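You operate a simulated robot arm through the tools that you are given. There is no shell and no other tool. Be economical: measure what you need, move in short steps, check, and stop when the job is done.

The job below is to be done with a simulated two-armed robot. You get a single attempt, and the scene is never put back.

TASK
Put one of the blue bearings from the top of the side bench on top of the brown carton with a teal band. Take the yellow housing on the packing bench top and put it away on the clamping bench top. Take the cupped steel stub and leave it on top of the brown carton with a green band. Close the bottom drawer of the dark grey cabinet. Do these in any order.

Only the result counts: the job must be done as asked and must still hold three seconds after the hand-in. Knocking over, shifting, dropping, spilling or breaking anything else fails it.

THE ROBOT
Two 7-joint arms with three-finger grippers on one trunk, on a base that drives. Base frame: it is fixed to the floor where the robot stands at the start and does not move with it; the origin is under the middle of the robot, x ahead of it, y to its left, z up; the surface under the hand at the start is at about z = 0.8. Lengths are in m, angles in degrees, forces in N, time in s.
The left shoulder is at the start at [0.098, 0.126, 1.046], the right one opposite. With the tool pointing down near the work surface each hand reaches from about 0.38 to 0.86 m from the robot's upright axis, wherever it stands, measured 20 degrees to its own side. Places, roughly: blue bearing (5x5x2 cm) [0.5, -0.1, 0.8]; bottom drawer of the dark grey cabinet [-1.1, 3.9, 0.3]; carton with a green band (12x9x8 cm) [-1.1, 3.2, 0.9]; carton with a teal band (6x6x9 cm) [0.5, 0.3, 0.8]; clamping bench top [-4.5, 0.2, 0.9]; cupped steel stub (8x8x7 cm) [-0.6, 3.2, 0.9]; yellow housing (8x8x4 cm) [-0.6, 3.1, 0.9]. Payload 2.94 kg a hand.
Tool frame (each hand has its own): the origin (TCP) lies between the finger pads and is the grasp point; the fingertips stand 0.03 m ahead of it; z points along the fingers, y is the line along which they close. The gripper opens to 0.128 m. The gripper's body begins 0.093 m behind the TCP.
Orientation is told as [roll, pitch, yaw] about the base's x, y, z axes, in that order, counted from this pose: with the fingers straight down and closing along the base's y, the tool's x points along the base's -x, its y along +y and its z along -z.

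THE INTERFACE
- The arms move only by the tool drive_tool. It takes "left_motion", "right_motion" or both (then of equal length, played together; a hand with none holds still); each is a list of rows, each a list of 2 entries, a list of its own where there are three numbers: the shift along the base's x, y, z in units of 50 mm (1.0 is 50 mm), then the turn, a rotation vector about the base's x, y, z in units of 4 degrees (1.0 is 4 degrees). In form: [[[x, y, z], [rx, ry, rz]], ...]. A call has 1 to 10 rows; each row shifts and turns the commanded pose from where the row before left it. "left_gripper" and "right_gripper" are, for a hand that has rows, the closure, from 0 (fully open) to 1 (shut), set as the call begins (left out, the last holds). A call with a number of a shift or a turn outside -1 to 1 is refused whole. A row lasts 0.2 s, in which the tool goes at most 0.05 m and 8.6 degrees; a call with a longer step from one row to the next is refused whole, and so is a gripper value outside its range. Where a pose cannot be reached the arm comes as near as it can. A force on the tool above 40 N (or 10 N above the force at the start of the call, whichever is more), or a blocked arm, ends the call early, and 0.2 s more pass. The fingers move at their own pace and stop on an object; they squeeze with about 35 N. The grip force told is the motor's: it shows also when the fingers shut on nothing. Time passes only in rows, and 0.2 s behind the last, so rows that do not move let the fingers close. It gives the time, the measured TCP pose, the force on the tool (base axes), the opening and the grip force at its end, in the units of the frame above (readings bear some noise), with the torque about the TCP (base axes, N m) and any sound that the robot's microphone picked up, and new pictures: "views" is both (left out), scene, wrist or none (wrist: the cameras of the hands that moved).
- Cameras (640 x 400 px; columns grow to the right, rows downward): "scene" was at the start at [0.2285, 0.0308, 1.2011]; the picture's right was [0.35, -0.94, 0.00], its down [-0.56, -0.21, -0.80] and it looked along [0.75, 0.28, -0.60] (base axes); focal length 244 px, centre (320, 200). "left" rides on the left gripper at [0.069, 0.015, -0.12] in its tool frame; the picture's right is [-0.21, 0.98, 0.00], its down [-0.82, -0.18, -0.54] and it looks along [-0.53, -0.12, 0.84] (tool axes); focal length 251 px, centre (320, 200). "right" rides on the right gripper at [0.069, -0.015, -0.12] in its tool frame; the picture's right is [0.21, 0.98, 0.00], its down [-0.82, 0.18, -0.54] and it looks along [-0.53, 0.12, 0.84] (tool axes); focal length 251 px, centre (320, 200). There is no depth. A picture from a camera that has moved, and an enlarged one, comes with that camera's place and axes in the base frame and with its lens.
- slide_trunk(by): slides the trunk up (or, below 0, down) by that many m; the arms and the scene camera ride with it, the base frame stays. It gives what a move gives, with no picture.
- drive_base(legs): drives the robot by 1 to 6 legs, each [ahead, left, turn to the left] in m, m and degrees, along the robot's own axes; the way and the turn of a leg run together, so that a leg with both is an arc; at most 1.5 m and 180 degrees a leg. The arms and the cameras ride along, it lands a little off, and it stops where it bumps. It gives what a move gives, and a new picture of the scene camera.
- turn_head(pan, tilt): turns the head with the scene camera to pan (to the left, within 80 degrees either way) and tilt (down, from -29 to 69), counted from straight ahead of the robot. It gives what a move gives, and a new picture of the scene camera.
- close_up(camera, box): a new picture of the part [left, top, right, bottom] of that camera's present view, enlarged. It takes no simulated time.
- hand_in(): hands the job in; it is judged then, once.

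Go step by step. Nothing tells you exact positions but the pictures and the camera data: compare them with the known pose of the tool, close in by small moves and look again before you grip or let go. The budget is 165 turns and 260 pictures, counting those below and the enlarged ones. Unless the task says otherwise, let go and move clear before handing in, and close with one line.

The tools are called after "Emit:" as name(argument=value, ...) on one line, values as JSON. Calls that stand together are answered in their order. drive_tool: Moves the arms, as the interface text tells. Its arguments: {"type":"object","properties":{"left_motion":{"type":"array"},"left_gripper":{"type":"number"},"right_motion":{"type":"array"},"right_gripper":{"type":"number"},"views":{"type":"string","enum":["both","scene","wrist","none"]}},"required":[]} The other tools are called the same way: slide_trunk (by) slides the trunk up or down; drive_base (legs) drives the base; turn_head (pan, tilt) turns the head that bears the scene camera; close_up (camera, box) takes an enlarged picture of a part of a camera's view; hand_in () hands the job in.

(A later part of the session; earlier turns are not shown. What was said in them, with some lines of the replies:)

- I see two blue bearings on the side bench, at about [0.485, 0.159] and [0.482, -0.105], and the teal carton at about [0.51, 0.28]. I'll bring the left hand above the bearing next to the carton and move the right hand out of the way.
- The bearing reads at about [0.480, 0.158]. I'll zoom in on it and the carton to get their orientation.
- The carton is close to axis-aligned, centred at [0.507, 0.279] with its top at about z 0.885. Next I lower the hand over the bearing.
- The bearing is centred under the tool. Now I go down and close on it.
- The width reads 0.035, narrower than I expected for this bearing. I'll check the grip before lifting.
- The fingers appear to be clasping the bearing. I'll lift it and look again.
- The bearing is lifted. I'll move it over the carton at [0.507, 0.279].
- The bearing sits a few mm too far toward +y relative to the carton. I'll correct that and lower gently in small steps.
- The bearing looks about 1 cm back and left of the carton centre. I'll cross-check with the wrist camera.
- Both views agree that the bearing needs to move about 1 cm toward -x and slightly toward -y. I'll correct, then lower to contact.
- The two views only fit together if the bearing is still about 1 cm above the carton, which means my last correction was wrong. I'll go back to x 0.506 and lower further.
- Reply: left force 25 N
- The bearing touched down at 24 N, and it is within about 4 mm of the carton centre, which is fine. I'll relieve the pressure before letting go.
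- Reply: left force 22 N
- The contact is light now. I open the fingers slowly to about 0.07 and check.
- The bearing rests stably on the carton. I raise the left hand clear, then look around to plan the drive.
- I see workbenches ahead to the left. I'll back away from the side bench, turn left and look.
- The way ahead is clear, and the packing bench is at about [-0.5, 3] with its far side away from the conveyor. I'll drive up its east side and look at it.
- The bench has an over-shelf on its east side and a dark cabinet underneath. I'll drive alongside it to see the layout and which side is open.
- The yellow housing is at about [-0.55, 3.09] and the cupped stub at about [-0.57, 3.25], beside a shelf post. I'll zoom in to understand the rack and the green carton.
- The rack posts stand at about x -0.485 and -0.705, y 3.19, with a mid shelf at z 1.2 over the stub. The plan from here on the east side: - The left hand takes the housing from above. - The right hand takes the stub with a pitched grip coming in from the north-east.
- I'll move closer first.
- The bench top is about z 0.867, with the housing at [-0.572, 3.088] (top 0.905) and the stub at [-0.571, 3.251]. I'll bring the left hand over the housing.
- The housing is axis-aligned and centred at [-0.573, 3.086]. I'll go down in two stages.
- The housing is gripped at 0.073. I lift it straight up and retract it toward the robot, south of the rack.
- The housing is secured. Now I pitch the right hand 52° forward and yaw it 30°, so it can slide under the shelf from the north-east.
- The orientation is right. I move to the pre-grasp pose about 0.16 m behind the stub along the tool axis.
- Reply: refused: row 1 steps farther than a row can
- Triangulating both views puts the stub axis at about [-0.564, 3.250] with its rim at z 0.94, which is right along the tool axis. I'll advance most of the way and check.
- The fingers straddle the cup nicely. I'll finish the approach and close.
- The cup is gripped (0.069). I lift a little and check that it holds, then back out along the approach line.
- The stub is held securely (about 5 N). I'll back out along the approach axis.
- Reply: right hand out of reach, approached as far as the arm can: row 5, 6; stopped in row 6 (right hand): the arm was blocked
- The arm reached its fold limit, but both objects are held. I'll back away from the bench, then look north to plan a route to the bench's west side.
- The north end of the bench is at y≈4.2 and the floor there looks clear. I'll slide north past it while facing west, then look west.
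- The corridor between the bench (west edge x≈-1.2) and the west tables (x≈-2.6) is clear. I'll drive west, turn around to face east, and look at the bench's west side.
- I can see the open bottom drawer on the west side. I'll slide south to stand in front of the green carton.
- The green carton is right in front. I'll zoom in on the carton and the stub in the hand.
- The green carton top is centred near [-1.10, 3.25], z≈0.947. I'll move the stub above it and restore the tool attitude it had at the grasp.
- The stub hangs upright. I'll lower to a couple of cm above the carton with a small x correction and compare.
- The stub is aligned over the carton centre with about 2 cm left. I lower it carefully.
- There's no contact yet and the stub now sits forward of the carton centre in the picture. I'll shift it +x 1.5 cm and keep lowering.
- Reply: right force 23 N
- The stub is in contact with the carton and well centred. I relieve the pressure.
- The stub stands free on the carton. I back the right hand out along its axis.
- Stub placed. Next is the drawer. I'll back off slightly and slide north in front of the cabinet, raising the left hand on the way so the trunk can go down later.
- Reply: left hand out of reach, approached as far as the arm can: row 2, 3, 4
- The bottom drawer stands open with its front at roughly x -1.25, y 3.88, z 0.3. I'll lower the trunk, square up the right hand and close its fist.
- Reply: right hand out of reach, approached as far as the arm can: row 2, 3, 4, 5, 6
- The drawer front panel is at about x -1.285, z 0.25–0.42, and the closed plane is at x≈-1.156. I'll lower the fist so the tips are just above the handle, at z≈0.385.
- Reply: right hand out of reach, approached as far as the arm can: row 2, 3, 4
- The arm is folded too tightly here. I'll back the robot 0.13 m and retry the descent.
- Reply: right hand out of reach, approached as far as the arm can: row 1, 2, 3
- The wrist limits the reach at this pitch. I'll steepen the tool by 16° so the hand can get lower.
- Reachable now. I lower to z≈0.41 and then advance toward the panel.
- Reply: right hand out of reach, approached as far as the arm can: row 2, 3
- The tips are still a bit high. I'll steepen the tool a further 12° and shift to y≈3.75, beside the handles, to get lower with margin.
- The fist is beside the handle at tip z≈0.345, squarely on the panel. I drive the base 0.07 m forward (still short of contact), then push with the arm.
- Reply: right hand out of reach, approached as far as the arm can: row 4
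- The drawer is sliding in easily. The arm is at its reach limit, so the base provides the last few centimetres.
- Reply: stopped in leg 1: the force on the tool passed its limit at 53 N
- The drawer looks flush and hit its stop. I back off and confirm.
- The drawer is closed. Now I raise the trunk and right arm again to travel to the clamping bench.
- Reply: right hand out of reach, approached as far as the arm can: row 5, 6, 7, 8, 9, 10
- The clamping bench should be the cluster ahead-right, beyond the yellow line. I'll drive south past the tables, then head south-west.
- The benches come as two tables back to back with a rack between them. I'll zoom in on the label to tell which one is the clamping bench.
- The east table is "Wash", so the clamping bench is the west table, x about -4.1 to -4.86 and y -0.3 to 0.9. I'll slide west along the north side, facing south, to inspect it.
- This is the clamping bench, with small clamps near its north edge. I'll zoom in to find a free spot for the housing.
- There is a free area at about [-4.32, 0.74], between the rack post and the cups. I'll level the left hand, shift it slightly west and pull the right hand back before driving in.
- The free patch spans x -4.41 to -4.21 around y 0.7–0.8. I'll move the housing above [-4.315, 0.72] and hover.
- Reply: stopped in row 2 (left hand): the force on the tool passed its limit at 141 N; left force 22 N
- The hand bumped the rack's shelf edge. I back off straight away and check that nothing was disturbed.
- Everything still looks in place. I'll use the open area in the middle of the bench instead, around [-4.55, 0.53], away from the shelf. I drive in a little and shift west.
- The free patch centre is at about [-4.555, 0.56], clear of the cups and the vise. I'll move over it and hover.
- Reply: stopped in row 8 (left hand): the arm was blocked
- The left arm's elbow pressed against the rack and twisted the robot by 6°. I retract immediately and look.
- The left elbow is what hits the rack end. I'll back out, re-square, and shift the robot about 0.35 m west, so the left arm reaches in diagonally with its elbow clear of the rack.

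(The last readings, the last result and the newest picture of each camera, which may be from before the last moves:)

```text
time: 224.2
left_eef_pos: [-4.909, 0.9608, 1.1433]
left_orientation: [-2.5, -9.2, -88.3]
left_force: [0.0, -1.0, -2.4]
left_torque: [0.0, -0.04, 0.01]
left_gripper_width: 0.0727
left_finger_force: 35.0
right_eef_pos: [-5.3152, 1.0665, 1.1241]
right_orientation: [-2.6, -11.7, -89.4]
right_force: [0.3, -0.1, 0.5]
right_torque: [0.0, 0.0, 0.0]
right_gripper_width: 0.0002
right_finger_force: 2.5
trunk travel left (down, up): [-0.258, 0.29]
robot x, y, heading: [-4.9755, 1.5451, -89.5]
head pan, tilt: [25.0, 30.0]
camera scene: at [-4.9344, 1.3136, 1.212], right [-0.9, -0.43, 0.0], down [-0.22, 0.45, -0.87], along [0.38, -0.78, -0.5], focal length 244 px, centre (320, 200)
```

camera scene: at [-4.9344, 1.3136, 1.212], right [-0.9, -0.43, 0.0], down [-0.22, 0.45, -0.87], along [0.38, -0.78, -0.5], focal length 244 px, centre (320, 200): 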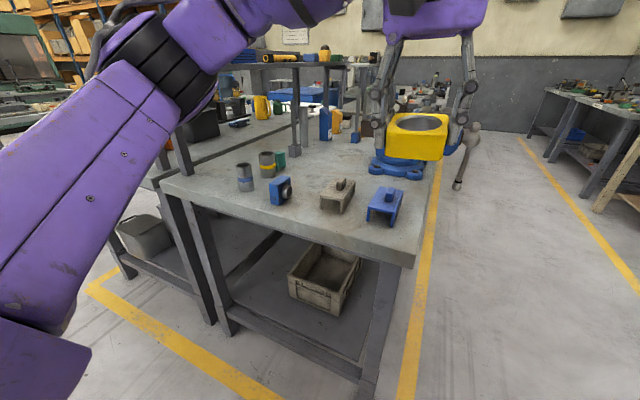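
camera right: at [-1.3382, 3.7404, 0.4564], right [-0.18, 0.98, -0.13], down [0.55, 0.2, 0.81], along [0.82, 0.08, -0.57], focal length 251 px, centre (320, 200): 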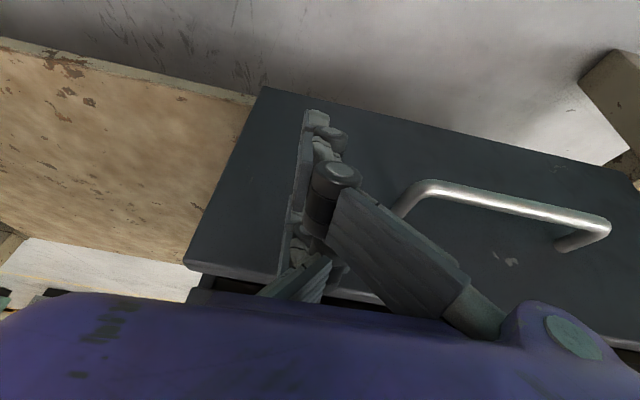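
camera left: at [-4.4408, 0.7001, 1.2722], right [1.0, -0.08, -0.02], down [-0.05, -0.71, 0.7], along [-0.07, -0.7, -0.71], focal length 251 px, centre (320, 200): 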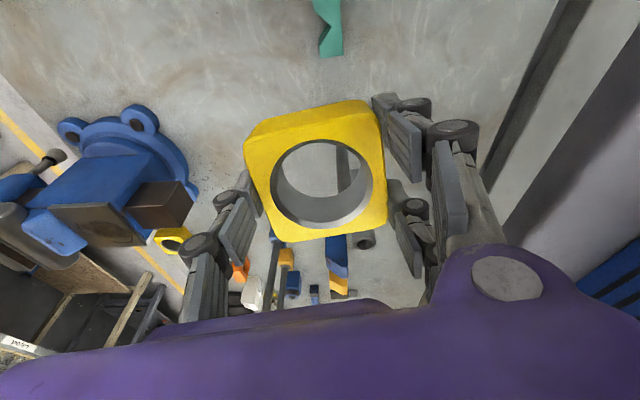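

I level the left hand and move it east at y≈0.96, then look at elbow clearance.

Emit:
drive_tool(left_motion=[[[0.6, 0, 0], [0.773, -0.183, 0]], [[0.6, 0, 0], [0.773, -0.183, 0]], [[0.6, 0, 0], [0.773, -0.183, 0]], [[0.88, 0, 0], [0, 0, 0]], [[0.88, 0, 0], [0, 0, 0]], [[0.88, 0, 0], [0, 0, 0]], [[0.88, 0, 0], [0, 0, 0]], [[0.88, 0, 0], [0, 0, 0]], [[0.88, 0, 0], [0, 0, 0]]], views="both")

Emit:
turn_head(pan=55, tilt=20)

```text
time: 226.2
left_eef_pos: [-4.5532, 0.9576, 1.1426]
left_orientation: [-0.3, 0.0, -88.5]
left_force: [0.5, 0.9, -2.9]
left_torque: [-0.02, 0.05, -0.01]
left_gripper_width: 0.0729
left_finger_force: 35.2
right_eef_pos: [-5.3158, 1.0659, 1.1251]
right_orientation: [-2.5, -11.8, -89.3]
right_force: [0.1, 0.2, 0.3]
right_torque: [0.01, 0.05, -0.04]
right_gripper_width: 0.0001
right_finger_force: 3.4
trunk travel left (down, up): [-0.258, 0.29]
robot x, y, heading: [-4.9751, 1.54, -89.6]
head pan, tilt: [25.0, 30.0]
camera scene: at [-4.9246, 1.3176, 1.2155], right [-0.85, -0.52, 0.0], down [-0.24, 0.4, -0.89], along [0.46, -0.75, -0.47], focal length 244 px, centre (320, 200)
camera left: at [-4.5403, 1.0275, 1.2619], right [0.98, -0.19, 0.0], down [-0.16, -0.83, 0.54], along [-0.11, -0.53, -0.84], focal length 251 px, centre (320, 200)
```

scene: 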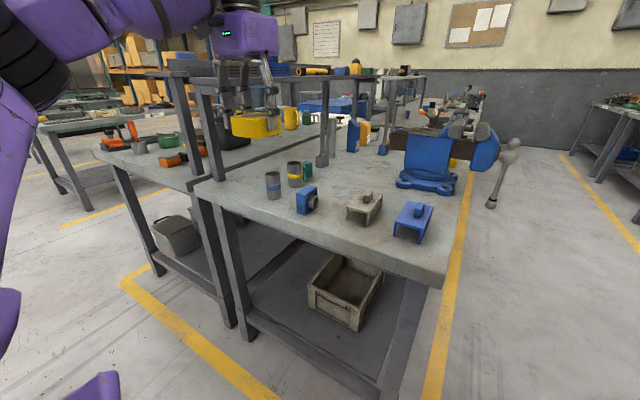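
left: 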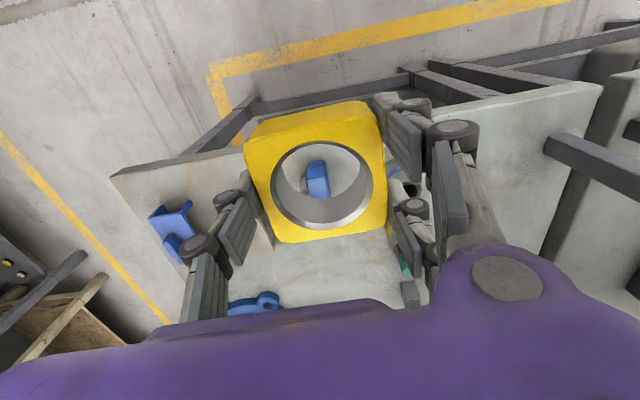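

```text
time: 227.1
left_eef_pos: [-4.555, 0.9569, 1.1431]
left_orientation: [-0.1, -0.2, -88.5]
left_force: [0.6, -0.2, -1.9]
left_torque: [0.05, 0.01, 0.01]
left_gripper_width: 0.0728
left_finger_force: 34.9
right_eef_pos: [-5.3161, 1.0668, 1.1251]
right_orientation: [-2.6, -11.7, -89.4]
right_force: [-0.3, 0.0, 0.5]
right_torque: [-0.01, -0.02, -0.01]
right_gripper_width: 0.0002
right_finger_force: 3.3
trunk travel left (down, up): [-0.258, 0.29]
robot x, y, heading: [-4.9742, 1.5464, -89.3]
head pan, tilt: [55.0, 20.0]
camera scene: at [-4.8966, 1.3425, 1.2279], right [-0.57, -0.82, 0.0], down [-0.28, 0.19, -0.94], along [0.78, -0.53, -0.34], focal length 244 px, centre (320, 200)
```

scene: 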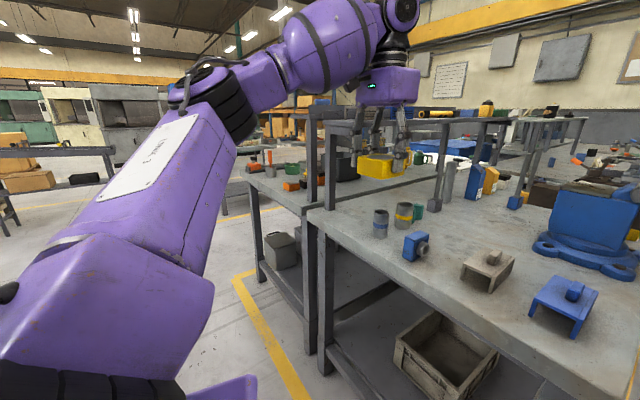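

The elbow would be close to the rack end again. I'll turn the robot about 25° left, so it faces the spot diagonally and the elbow stays well north of the rack.

Emit:
drive_base(legs=[[0, 0, 25]])

Emit:
drive_tool(left_motion=[[[-0.85, 0, 0], [0, 0, 0]], [[-0.85, 0, 0], [0, 0, 0]], [[-0.85, 0, 0], [0, 0, 0]], [[-0.85, 0, 0], [0, 0, 0]], [[-0.85, 0, 0], [0, 0, 0]], [[-0.85, 0, 0], [0, 0, 0]]], views="none")

Emit:
turn_head(pan=15, tilt=30)

```text
time: 228.8
left_eef_pos: [-4.3481, 1.1888, 1.1435]
left_orientation: [-0.2, 0.0, -63.6]
left_force: [0.3, 0.8, -2.1]
left_torque: [-0.01, -0.01, -0.01]
left_gripper_width: 0.0728
left_finger_force: 35.1
right_eef_pos: [-5.0845, 0.9669, 1.1243]
right_orientation: [-2.6, -11.6, -64.5]
right_force: [-0.5, 0.0, 0.4]
right_torque: [-0.02, 0.01, -0.01]
right_gripper_width: 0.0
right_finger_force: 3.3
trunk travel left (down, up): [-0.258, 0.29]
robot x, y, heading: [-4.9743, 1.5388, -64.5]
head pan, tilt: [55.0, 20.0]
camera scene: at [-4.8196, 1.3943, 1.228], right [-0.16, -0.99, 0.0], down [-0.34, 0.06, -0.94], along [0.93, -0.15, -0.34], focal length 244 px, centre (320, 200)
```

scene: 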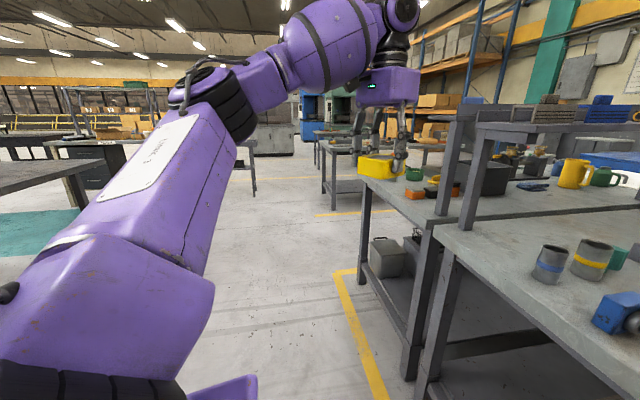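

```text
time: 230.2
left_eef_pos: [-4.6038, 1.1876, 1.144]
left_orientation: [-0.1, 0.0, -63.5]
left_force: [-0.3, -0.2, -2.2]
left_torque: [0.02, -0.01, -0.02]
left_gripper_width: 0.0725
left_finger_force: 34.7
right_eef_pos: [-5.085, 0.9667, 1.125]
right_orientation: [-2.6, -11.7, -64.5]
right_force: [-1.1, 0.4, 0.1]
right_torque: [0.02, -0.02, 0.02]
right_gripper_width: 0.0
right_finger_force: 2.8
trunk travel left (down, up): [-0.258, 0.29]
robot x, y, heading: [-4.9716, 1.5434, -64.8]
head pan, tilt: [55.0, 20.0]
```

```text
time: 231.2
left_eef_pos: [-4.6028, 1.19, 1.1441]
left_orientation: [0.0, 0.1, -63.6]
left_force: [-0.3, -0.7, -2.4]
left_torque: [0.0, 0.01, 0.02]
left_gripper_width: 0.0726
left_finger_force: 34.3
right_eef_pos: [-5.0837, 0.9679, 1.1239]
right_orientation: [-2.7, -11.8, -64.5]
right_force: [-0.2, -0.1, -0.8]
right_torque: [-0.01, 0.0, -0.01]
right_gripper_width: 0.0
right_finger_force: 2.5
trunk travel left (down, up): [-0.258, 0.29]
robot x, y, heading: [-4.9742, 1.5386, -64.9]
head pan, tilt: [15.0, 30.0]
camera scene: at [-4.8528, 1.3409, 1.2119], right [-0.76, -0.65, 0.0], down [-0.33, 0.38, -0.87], along [0.56, -0.66, -0.5], focal length 244 px, centre (320, 200)
```

scene: 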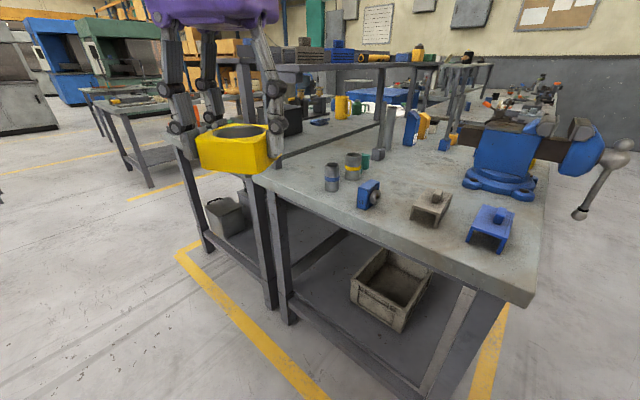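

I drive diagonally toward the bench corner; the hands stay clear of the vise and the rack.

Emit:
drive_base(legs=[[0.245, -0.11, 0]])

Emit:
turn_head(pan=45, tilt=20)

```text
time: 233.2
left_eef_pos: [-4.5967, 0.9213, 1.144]
left_orientation: [-0.1, 0.1, -63.7]
left_force: [-0.3, 0.3, -2.3]
left_torque: [0.02, -0.02, 0.02]
left_gripper_width: 0.0731
left_finger_force: 34.8
right_eef_pos: [-5.0793, 0.7002, 1.1259]
right_orientation: [-2.5, -11.7, -64.8]
right_force: [-0.3, -0.1, 1.0]
right_torque: [0.0, -0.01, 0.0]
right_gripper_width: 0.0003
right_finger_force: 2.7
trunk travel left (down, up): [-0.258, 0.29]
robot x, y, heading: [-4.9662, 1.2728, -64.6]
head pan, tilt: [15.0, 30.0]
camera scene: at [-4.8465, 1.073, 1.2119], right [-0.76, -0.65, 0.0], down [-0.32, 0.38, -0.87], along [0.56, -0.66, -0.5], focal length 244 px, centre (320, 200)
```

scene: 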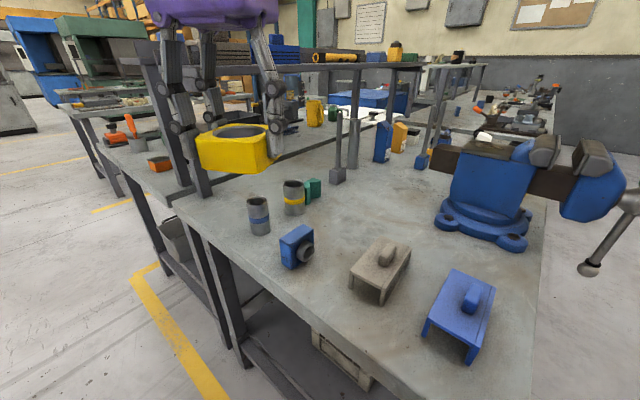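

```text
time: 234.1
left_eef_pos: [-4.5965, 0.92, 1.1444]
left_orientation: [-0.1, -0.2, -63.8]
left_force: [0.9, 0.1, -2.2]
left_torque: [0.01, -0.02, -0.01]
left_gripper_width: 0.0725
left_finger_force: 35.2
right_eef_pos: [-5.0787, 0.7008, 1.1251]
right_orientation: [-2.6, -11.7, -64.7]
right_force: [-0.4, -0.4, -0.2]
right_torque: [-0.01, 0.02, 0.04]
right_gripper_width: 0.0001
right_finger_force: 2.7
trunk travel left (down, up): [-0.258, 0.29]
robot x, y, heading: [-4.971, 1.2748, -64.7]
head pan, tilt: [45.0, 20.0]
camera scene: at [-4.8174, 1.1108, 1.2279], right [-0.34, -0.94, 0.0], down [-0.32, 0.12, -0.94], along [0.88, -0.32, -0.34], focal length 244 px, centre (320, 200)
```

scene: 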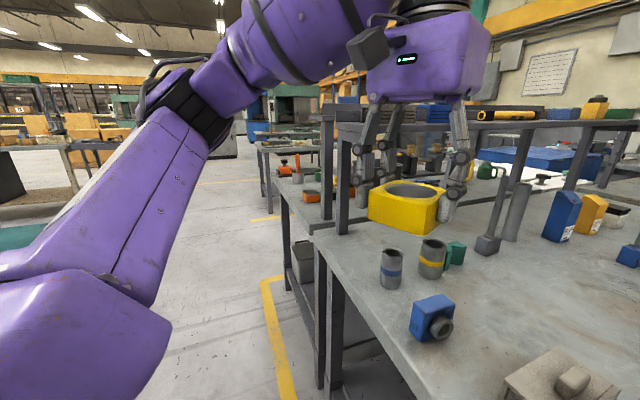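

The elbow has good clearance now. I'll extend the left hand to above [-4.57, 0.58] at travel height.

Emit:
drive_tool(left_motion=[[[0.07, -0.85, 0], [0, 0, 0]], [[0.07, -0.85, 0], [0, 0, 0]], [[0.07, -0.85, 0], [0, 0, 0]], [[0.07, -0.85, 0], [0, 0, 0]], [[0.07, -0.85, 0], [0, 0, 0]], [[0.07, -0.85, 0], [0, 0, 0]], [[0.07, -0.85, 0], [0, 0, 0]], [[0.05, -0.85, 0], [0, 0, 0]]], views="both")

Emit:
turn_head(pan=10, tilt=35)

```text
time: 235.9
left_eef_pos: [-4.5784, 0.6273, 1.1368]
left_orientation: [-0.2, -0.2, -63.9]
left_force: [1.2, 1.5, -2.4]
left_torque: [-0.02, 0.04, -0.02]
left_gripper_width: 0.0728
left_finger_force: 34.7
left hand out of reach, approached as far as the arm can: row 7, 8
right_eef_pos: [-5.0773, 0.7015, 1.1252]
right_orientation: [-2.7, -11.8, -64.7]
right_force: [0.2, 0.3, -0.4]
right_torque: [-0.04, 0.03, -0.06]
right_gripper_width: 0.0001
right_finger_force: 3.0
trunk travel left (down, up): [-0.258, 0.29]
robot x, y, heading: [-4.9685, 1.2744, -64.8]
head pan, tilt: [45.0, 20.0]
camera scene: at [-4.816, 1.1118, 1.2279], right [-0.34, -0.94, 0.0], down [-0.32, 0.11, -0.94], along [0.88, -0.32, -0.34], focal length 244 px, centre (320, 200)
camera left: at [-4.5955, 0.6969, 1.2563], right [0.97, 0.24, 0.0], down [0.2, -0.82, 0.54], along [0.13, -0.53, -0.84], focal length 251 px, centre (320, 200)
```

scene: 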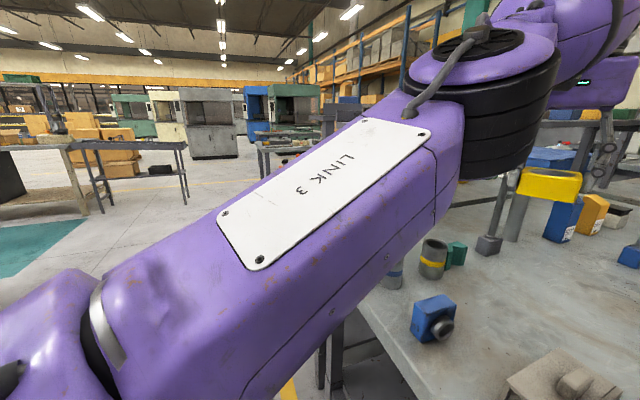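
left: 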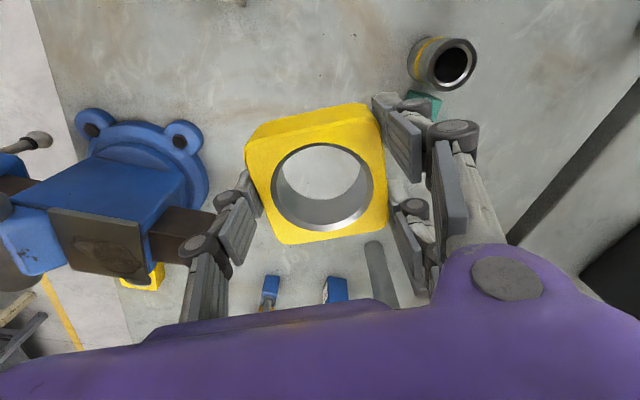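

```text
time: 236.9
left_eef_pos: [-4.5797, 0.6259, 1.1371]
left_orientation: [-0.1, -0.2, -63.8]
left_force: [0.9, -0.4, -2.0]
left_torque: [0.02, -0.02, 0.0]
left_gripper_width: 0.0726
left_finger_force: 35.0
right_eef_pos: [-5.0789, 0.7003, 1.1242]
right_orientation: [-2.6, -11.8, -64.8]
right_force: [-0.1, -0.5, 0.6]
right_torque: [-0.01, -0.02, 0.0]
right_gripper_width: 0.0
right_finger_force: 3.2
trunk travel left (down, up): [-0.258, 0.29]
robot x, y, heading: [-4.9709, 1.2714, -64.7]
head pan, tilt: [10.0, 35.0]
camera scene: at [-4.854, 1.0704, 1.2041], right [-0.82, -0.58, 0.0], down [-0.33, 0.47, -0.82], along [0.47, -0.67, -0.57], focal length 244 px, centre (320, 200)
```

scene: 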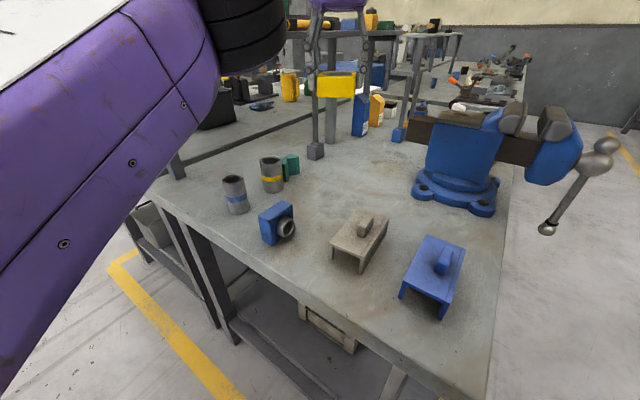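

The spot directly below ([-4.58, 0.62]) is clear. I descend to hover height.

Emit:
drive_tool(left_motion=[[[0, 0, -0.7], [0, 0, 0]], [[0, -0.1, -0.7], [0, 0, 0]], [[0, -0.1, -0.7], [0, 0, 0]], [[0, -0.1, -0.7], [0, 0, 0]], [[0, 0, -0.6], [0, 0, 0]]], views="both")

```text
time: 238.1
left_eef_pos: [-4.5803, 0.6105, 0.9672]
left_orientation: [-0.1, 0.0, -63.8]
left_force: [0.4, -1.0, -2.5]
left_torque: [-0.01, 0.0, 0.03]
left_gripper_width: 0.073
left_finger_force: 35.1
right_eef_pos: [-5.0781, 0.7008, 1.1247]
right_orientation: [-2.6, -11.6, -64.7]
right_force: [-0.4, 0.5, -0.3]
right_torque: [0.01, 0.05, -0.02]
right_gripper_width: 0.0
right_finger_force: 3.2
trunk travel left (down, up): [-0.258, 0.29]
robot x, y, heading: [-4.9704, 1.2764, -64.8]
head pan, tilt: [10.0, 35.0]
camera scene: at [-4.8536, 1.0699, 1.204], right [-0.82, -0.58, 0.0], down [-0.33, 0.47, -0.82], along [0.47, -0.67, -0.57], focal length 244 px, centre (320, 200)
camera left: at [-4.5988, 0.6793, 1.0863], right [0.97, 0.24, 0.0], down [0.2, -0.82, 0.54], along [0.13, -0.53, -0.84], focal length 251 px, centre (320, 200)
```

scene: 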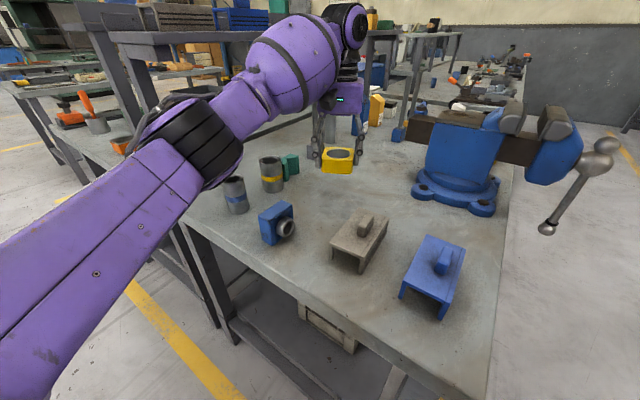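
left: 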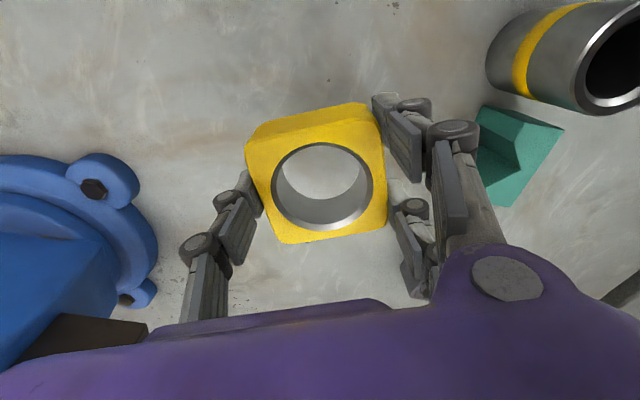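

Emit:
drive_tool(left_motion=[[[0, 0, -0.5], [0, 0, 0]], [[0, 0, -0.35], [0, 0, 0]]], views="none")

Emit:
drive_tool(left_motion=[[[0, 0, -0.12], [0, 0, 0]], [[0, 0, -0.08], [0, 0, 0]]], views="none")

Emit:
close_up(camera="scene", box=[250, 80, 430, 220])

```text
time: 238.7
left_eef_pos: [-4.5807, 0.6106, 0.9259]
left_orientation: [-0.1, -0.2, -63.7]
left_force: [-0.4, 1.1, -2.1]
left_torque: [0.03, -0.01, 0.0]
left_gripper_width: 0.0727
left_finger_force: 35.0
right_eef_pos: [-5.0788, 0.701, 1.1248]
right_orientation: [-2.6, -11.6, -64.7]
right_force: [-0.4, -0.5, -0.6]
right_torque: [-0.01, -0.02, -0.01]
right_gripper_width: 0.0
right_finger_force: 2.7
trunk travel left (down, up): [-0.258, 0.29]
robot x, y, heading: [-4.9672, 1.2753, -64.6]
head pan, tilt: [10.0, 35.0]
```

```text
time: 239.3
left_eef_pos: [-4.5825, 0.6099, 0.9156]
left_orientation: [-0.2, -0.1, -63.9]
left_force: [-0.2, 0.6, -2.5]
left_torque: [-0.01, 0.02, -0.01]
left_gripper_width: 0.0726
left_finger_force: 35.2
right_eef_pos: [-5.0789, 0.7009, 1.124]
right_orientation: [-2.5, -11.7, -64.7]
right_force: [-0.4, -0.7, 0.7]
right_torque: [-0.03, 0.0, -0.03]
right_gripper_width: 0.0002
right_finger_force: 3.1
trunk travel left (down, up): [-0.258, 0.29]
robot x, y, heading: [-4.9666, 1.277, -64.5]
head pan, tilt: [10.0, 35.0]
```

```text
2.86 times, centred on (340, 150) of scene
camera zoom: at [-4.8542, 1.0704, 1.2041], right [-0.82, -0.58, 0.0], down [-0.33, 0.47, -0.82], along [0.47, -0.67, -0.57], focal length 698 px, centre (263, 343)
```

zoom: 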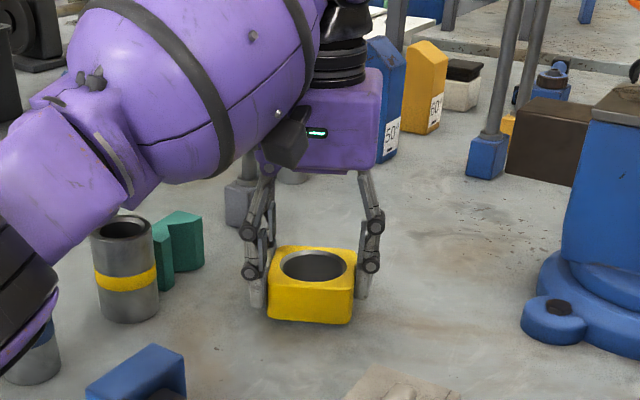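

Emit:
drive_tool(left_motion=[[[0, 0, -0.06], [0, 0, 0]]], views="none")

Emit:
drive_tool(left_motion=[[[0, 0, -0.05], [0, 0, 0]]], views="none")

```text
time: 239.7
left_eef_pos: [-4.5826, 0.6108, 0.912]
left_orientation: [-0.2, -0.2, -63.7]
left_force: [-0.4, 0.7, -2.7]
left_torque: [0.0, -0.01, 0.02]
left_gripper_width: 0.0725
left_finger_force: 34.9
right_eef_pos: [-5.0791, 0.7006, 1.1244]
right_orientation: [-2.6, -11.7, -64.7]
right_force: [0.5, -0.9, 0.5]
right_torque: [-0.02, -0.01, 0.0]
right_gripper_width: 0.0
right_finger_force: 2.9
trunk travel left (down, up): [-0.258, 0.29]
robot x, y, heading: [-4.9719, 1.2735, -64.6]
head pan, tilt: [10.0, 35.0]
```

```text
time: 240.1
left_eef_pos: [-4.5822, 0.6098, 0.91]
left_orientation: [-0.2, 0.0, -63.9]
left_force: [0.2, -0.5, -2.1]
left_torque: [-0.07, -0.03, -0.03]
left_gripper_width: 0.0728
left_finger_force: 34.8
right_eef_pos: [-5.0799, 0.7007, 1.1246]
right_orientation: [-2.6, -11.7, -64.7]
right_force: [0.6, 0.3, -0.4]
right_torque: [0.03, 0.04, 0.0]
right_gripper_width: 0.0
right_finger_force: 3.1
trunk travel left (down, up): [-0.258, 0.29]
robot x, y, heading: [-4.9699, 1.2766, -64.7]
head pan, tilt: [10.0, 35.0]
```

Emit:
drive_tool(left_motion=[[[0, 0, -0.05], [0, 0, 0]]], views="none")

```text
time: 240.5
left_eef_pos: [-4.581, 0.6104, 0.9102]
left_orientation: [-0.1, -0.2, -63.9]
left_force: [1.3, -3.7, 11.0]
left_torque: [0.44, -0.29, -0.12]
left_gripper_width: 0.0731
left_finger_force: 35.1
right_eef_pos: [-5.0796, 0.7015, 1.1253]
right_orientation: [-2.5, -11.8, -64.6]
right_force: [-0.6, -0.2, 0.8]
right_torque: [0.0, -0.01, 0.01]
right_gripper_width: 0.0
right_finger_force: 3.0
trunk travel left (down, up): [-0.258, 0.29]
robot x, y, heading: [-4.9656, 1.276, -64.9]
head pan, tilt: [10.0, 35.0]
```

The housing touches the bench at TCP z 0.910. I open the fingers gently, to about 0.095.

Emit:
drive_tool(left_motion=[[[0, 0, 0.03], [0, 0, 0]], [[0, 0, 0], [0, 0, 0]], [[0, 0, 0], [0, 0, 0]]], left_gripper=0.25, views="both")

```text
time: 241.3
left_eef_pos: [-4.5821, 0.6105, 0.909]
left_orientation: [-0.1, 0.1, -63.9]
left_force: [0.7, -0.1, -0.1]
left_torque: [0.01, -0.02, 0.02]
left_gripper_width: 0.0961
left_finger_force: 0.0
right_eef_pos: [-5.079, 0.7015, 1.1243]
right_orientation: [-2.5, -11.9, -64.7]
right_force: [-0.9, -0.8, 0.2]
right_torque: [0.01, -0.01, 0.01]
right_gripper_width: 0.0
right_finger_force: 2.8
trunk travel left (down, up): [-0.258, 0.29]
robot x, y, heading: [-4.9661, 1.2768, -64.6]
head pan, tilt: [10.0, 35.0]
camera scene: at [-4.8543, 1.0705, 1.2041], right [-0.82, -0.58, 0.0], down [-0.33, 0.47, -0.82], along [0.47, -0.67, -0.57], focal length 244 px, centre (320, 200)
camera left: at [-4.5994, 0.68, 1.0281], right [0.97, 0.24, 0.0], down [0.2, -0.82, 0.54], along [0.13, -0.53, -0.84], focal length 251 px, centre (320, 200)
```

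scene: 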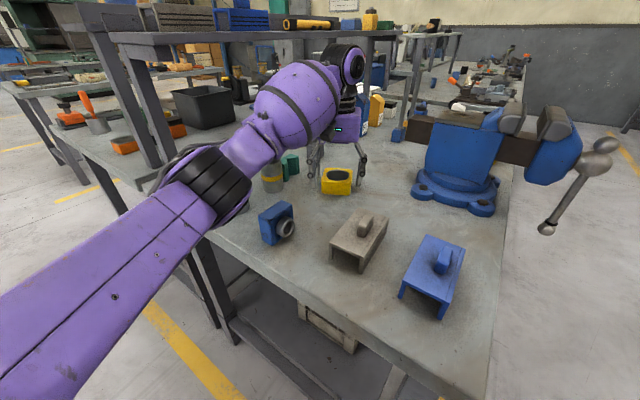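
left: 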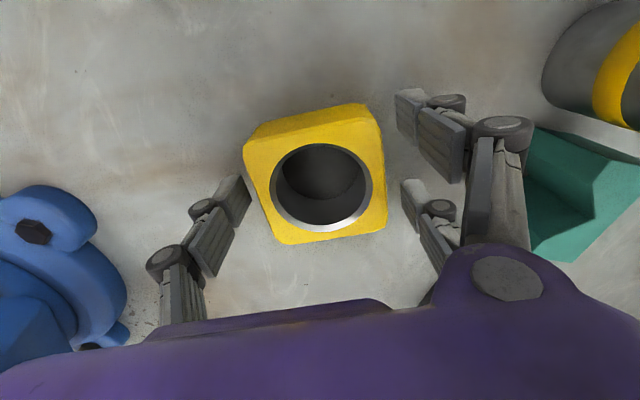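

The housing is resting on the clamping bench. I raise the hand straight up, retract, and check that nothing nearby was disturbed.

Emit:
drive_tool(left_motion=[[[0, 0, 0.6], [0, 0, 0]], [[0, 0, 0.8], [0, 0, 0]], [[0, 0, 0.8], [0, 0, 0]], [[0, 0, 0.8], [0, 0, 0]], [[0, 0.2, 0.8], [0, 0, 0]], [[0, 0.8, 0.2], [0, 0, 0]], [[0, 0.8, 0], [0, 0, 0]], [[0, 0.8, 0], [0, 0, 0]], [[0, 0.8, 0], [0, 0, 0]]], views="scene")

Emit:
drive_base(legs=[[-0.3, 0, 0]])

Emit:
turn_head(pan=15, tilt=25)

```text
time: 243.3
left_eef_pos: [-4.5802, 0.7825, 1.1105]
left_orientation: [-0.2, -0.2, -63.8]
left_force: [-0.3, 0.4, 0.1]
left_torque: [-0.02, -0.01, 0.0]
left_gripper_width: 0.096
left_finger_force: 0.0
right_eef_pos: [-5.0781, 0.7022, 1.1268]
right_orientation: [-2.7, -11.7, -64.7]
right_force: [-0.2, 0.9, 0.7]
right_torque: [-0.01, -0.05, 0.04]
right_gripper_width: 0.0001
right_finger_force: 3.3
trunk travel left (down, up): [-0.258, 0.29]
robot x, y, heading: [-4.9673, 1.2777, -64.6]
head pan, tilt: [10.0, 35.0]
camera scene: at [-4.8538, 1.0719, 1.2044], right [-0.82, -0.58, 0.0], down [-0.33, 0.47, -0.82], along [0.47, -0.67, -0.57], focal length 244 px, centre (320, 200)
```

scene: 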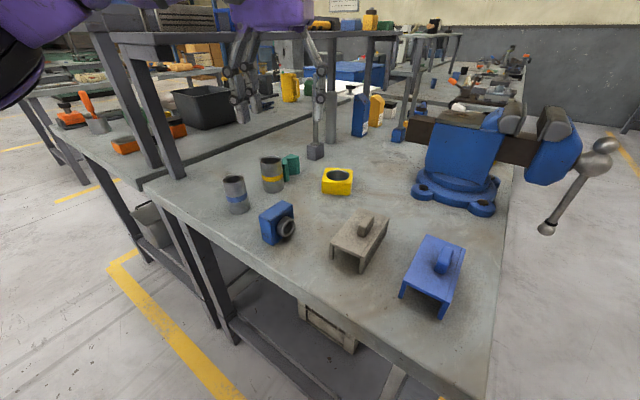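

```text
time: 245.3
left_eef_pos: [-4.7073, 1.0501, 1.1096]
left_orientation: [0.0, 0.0, -63.9]
left_force: [-0.5, 0.6, 0.1]
left_torque: [0.01, -0.01, 0.02]
left_gripper_width: 0.096
left_finger_force: 0.0
right_eef_pos: [-5.2083, 0.9712, 1.1247]
right_orientation: [-2.5, -11.8, -64.8]
right_force: [-0.9, -0.7, -0.1]
right_torque: [-0.01, -0.01, 0.02]
right_gripper_width: 0.0
right_finger_force: 3.2
trunk travel left (down, up): [-0.258, 0.29]
robot x, y, heading: [-5.096, 1.5432, -64.7]
head pan, tilt: [10.0, 35.0]
camera scene: at [-4.9818, 1.3402, 1.2042], right [-0.82, -0.58, 0.0], down [-0.33, 0.47, -0.82], along [0.47, -0.67, -0.57], focal length 244 px, centre (320, 200)
```

scene: 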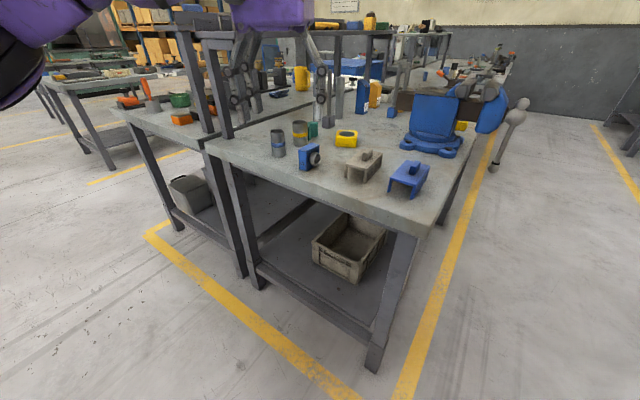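

```text
time: 246.1
left_eef_pos: [-4.7082, 1.0508, 1.1097]
left_orientation: [-0.1, -0.1, -63.9]
left_force: [-0.2, 0.8, 0.2]
left_torque: [0.01, 0.0, -0.02]
left_gripper_width: 0.0961
left_finger_force: 0.0
right_eef_pos: [-5.2073, 0.9703, 1.125]
right_orientation: [-2.6, -11.7, -64.8]
right_force: [-1.0, 0.4, 0.0]
right_torque: [-0.03, -0.01, -0.01]
right_gripper_width: 0.0001
right_finger_force: 2.9
trunk travel left (down, up): [-0.258, 0.29]
robot x, y, heading: [-5.0955, 1.5464, -64.6]
head pan, tilt: [15.0, 25.0]
camera scene: at [-4.9729, 1.3414, 1.2199], right [-0.76, -0.65, 0.0], down [-0.27, 0.32, -0.91], along [0.58, -0.69, -0.42], focal length 244 px, centre (320, 200)
```

scene: 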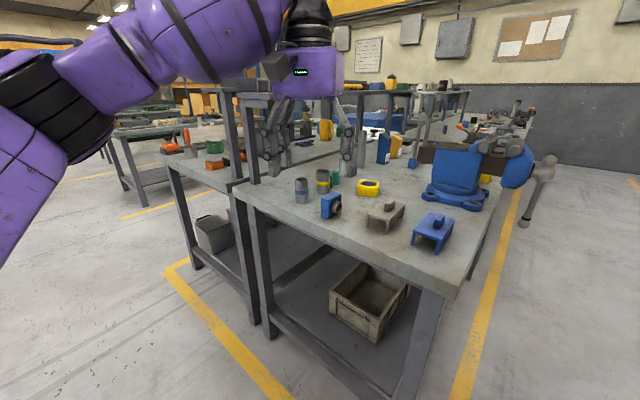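

The housing is on the clamping bench. The cups, clamps, vise and shelf items around it look undisturbed, and both hands are clear. The other three jobs were checked as I did them, so I'm handing in.

Emit:
hand_in()

```text
The job is handed in.
```

I've handed in the job with all four parts done: the bearing is on the teal-band carton, the housing is on the clamping bench, the stub is on the green-band carton, and the bottom drawer is closed. While placing the housing, the left arm bumped the rack over the clamping bench twice, one contact reading 141 N, but nothing there looked moved afterwards.
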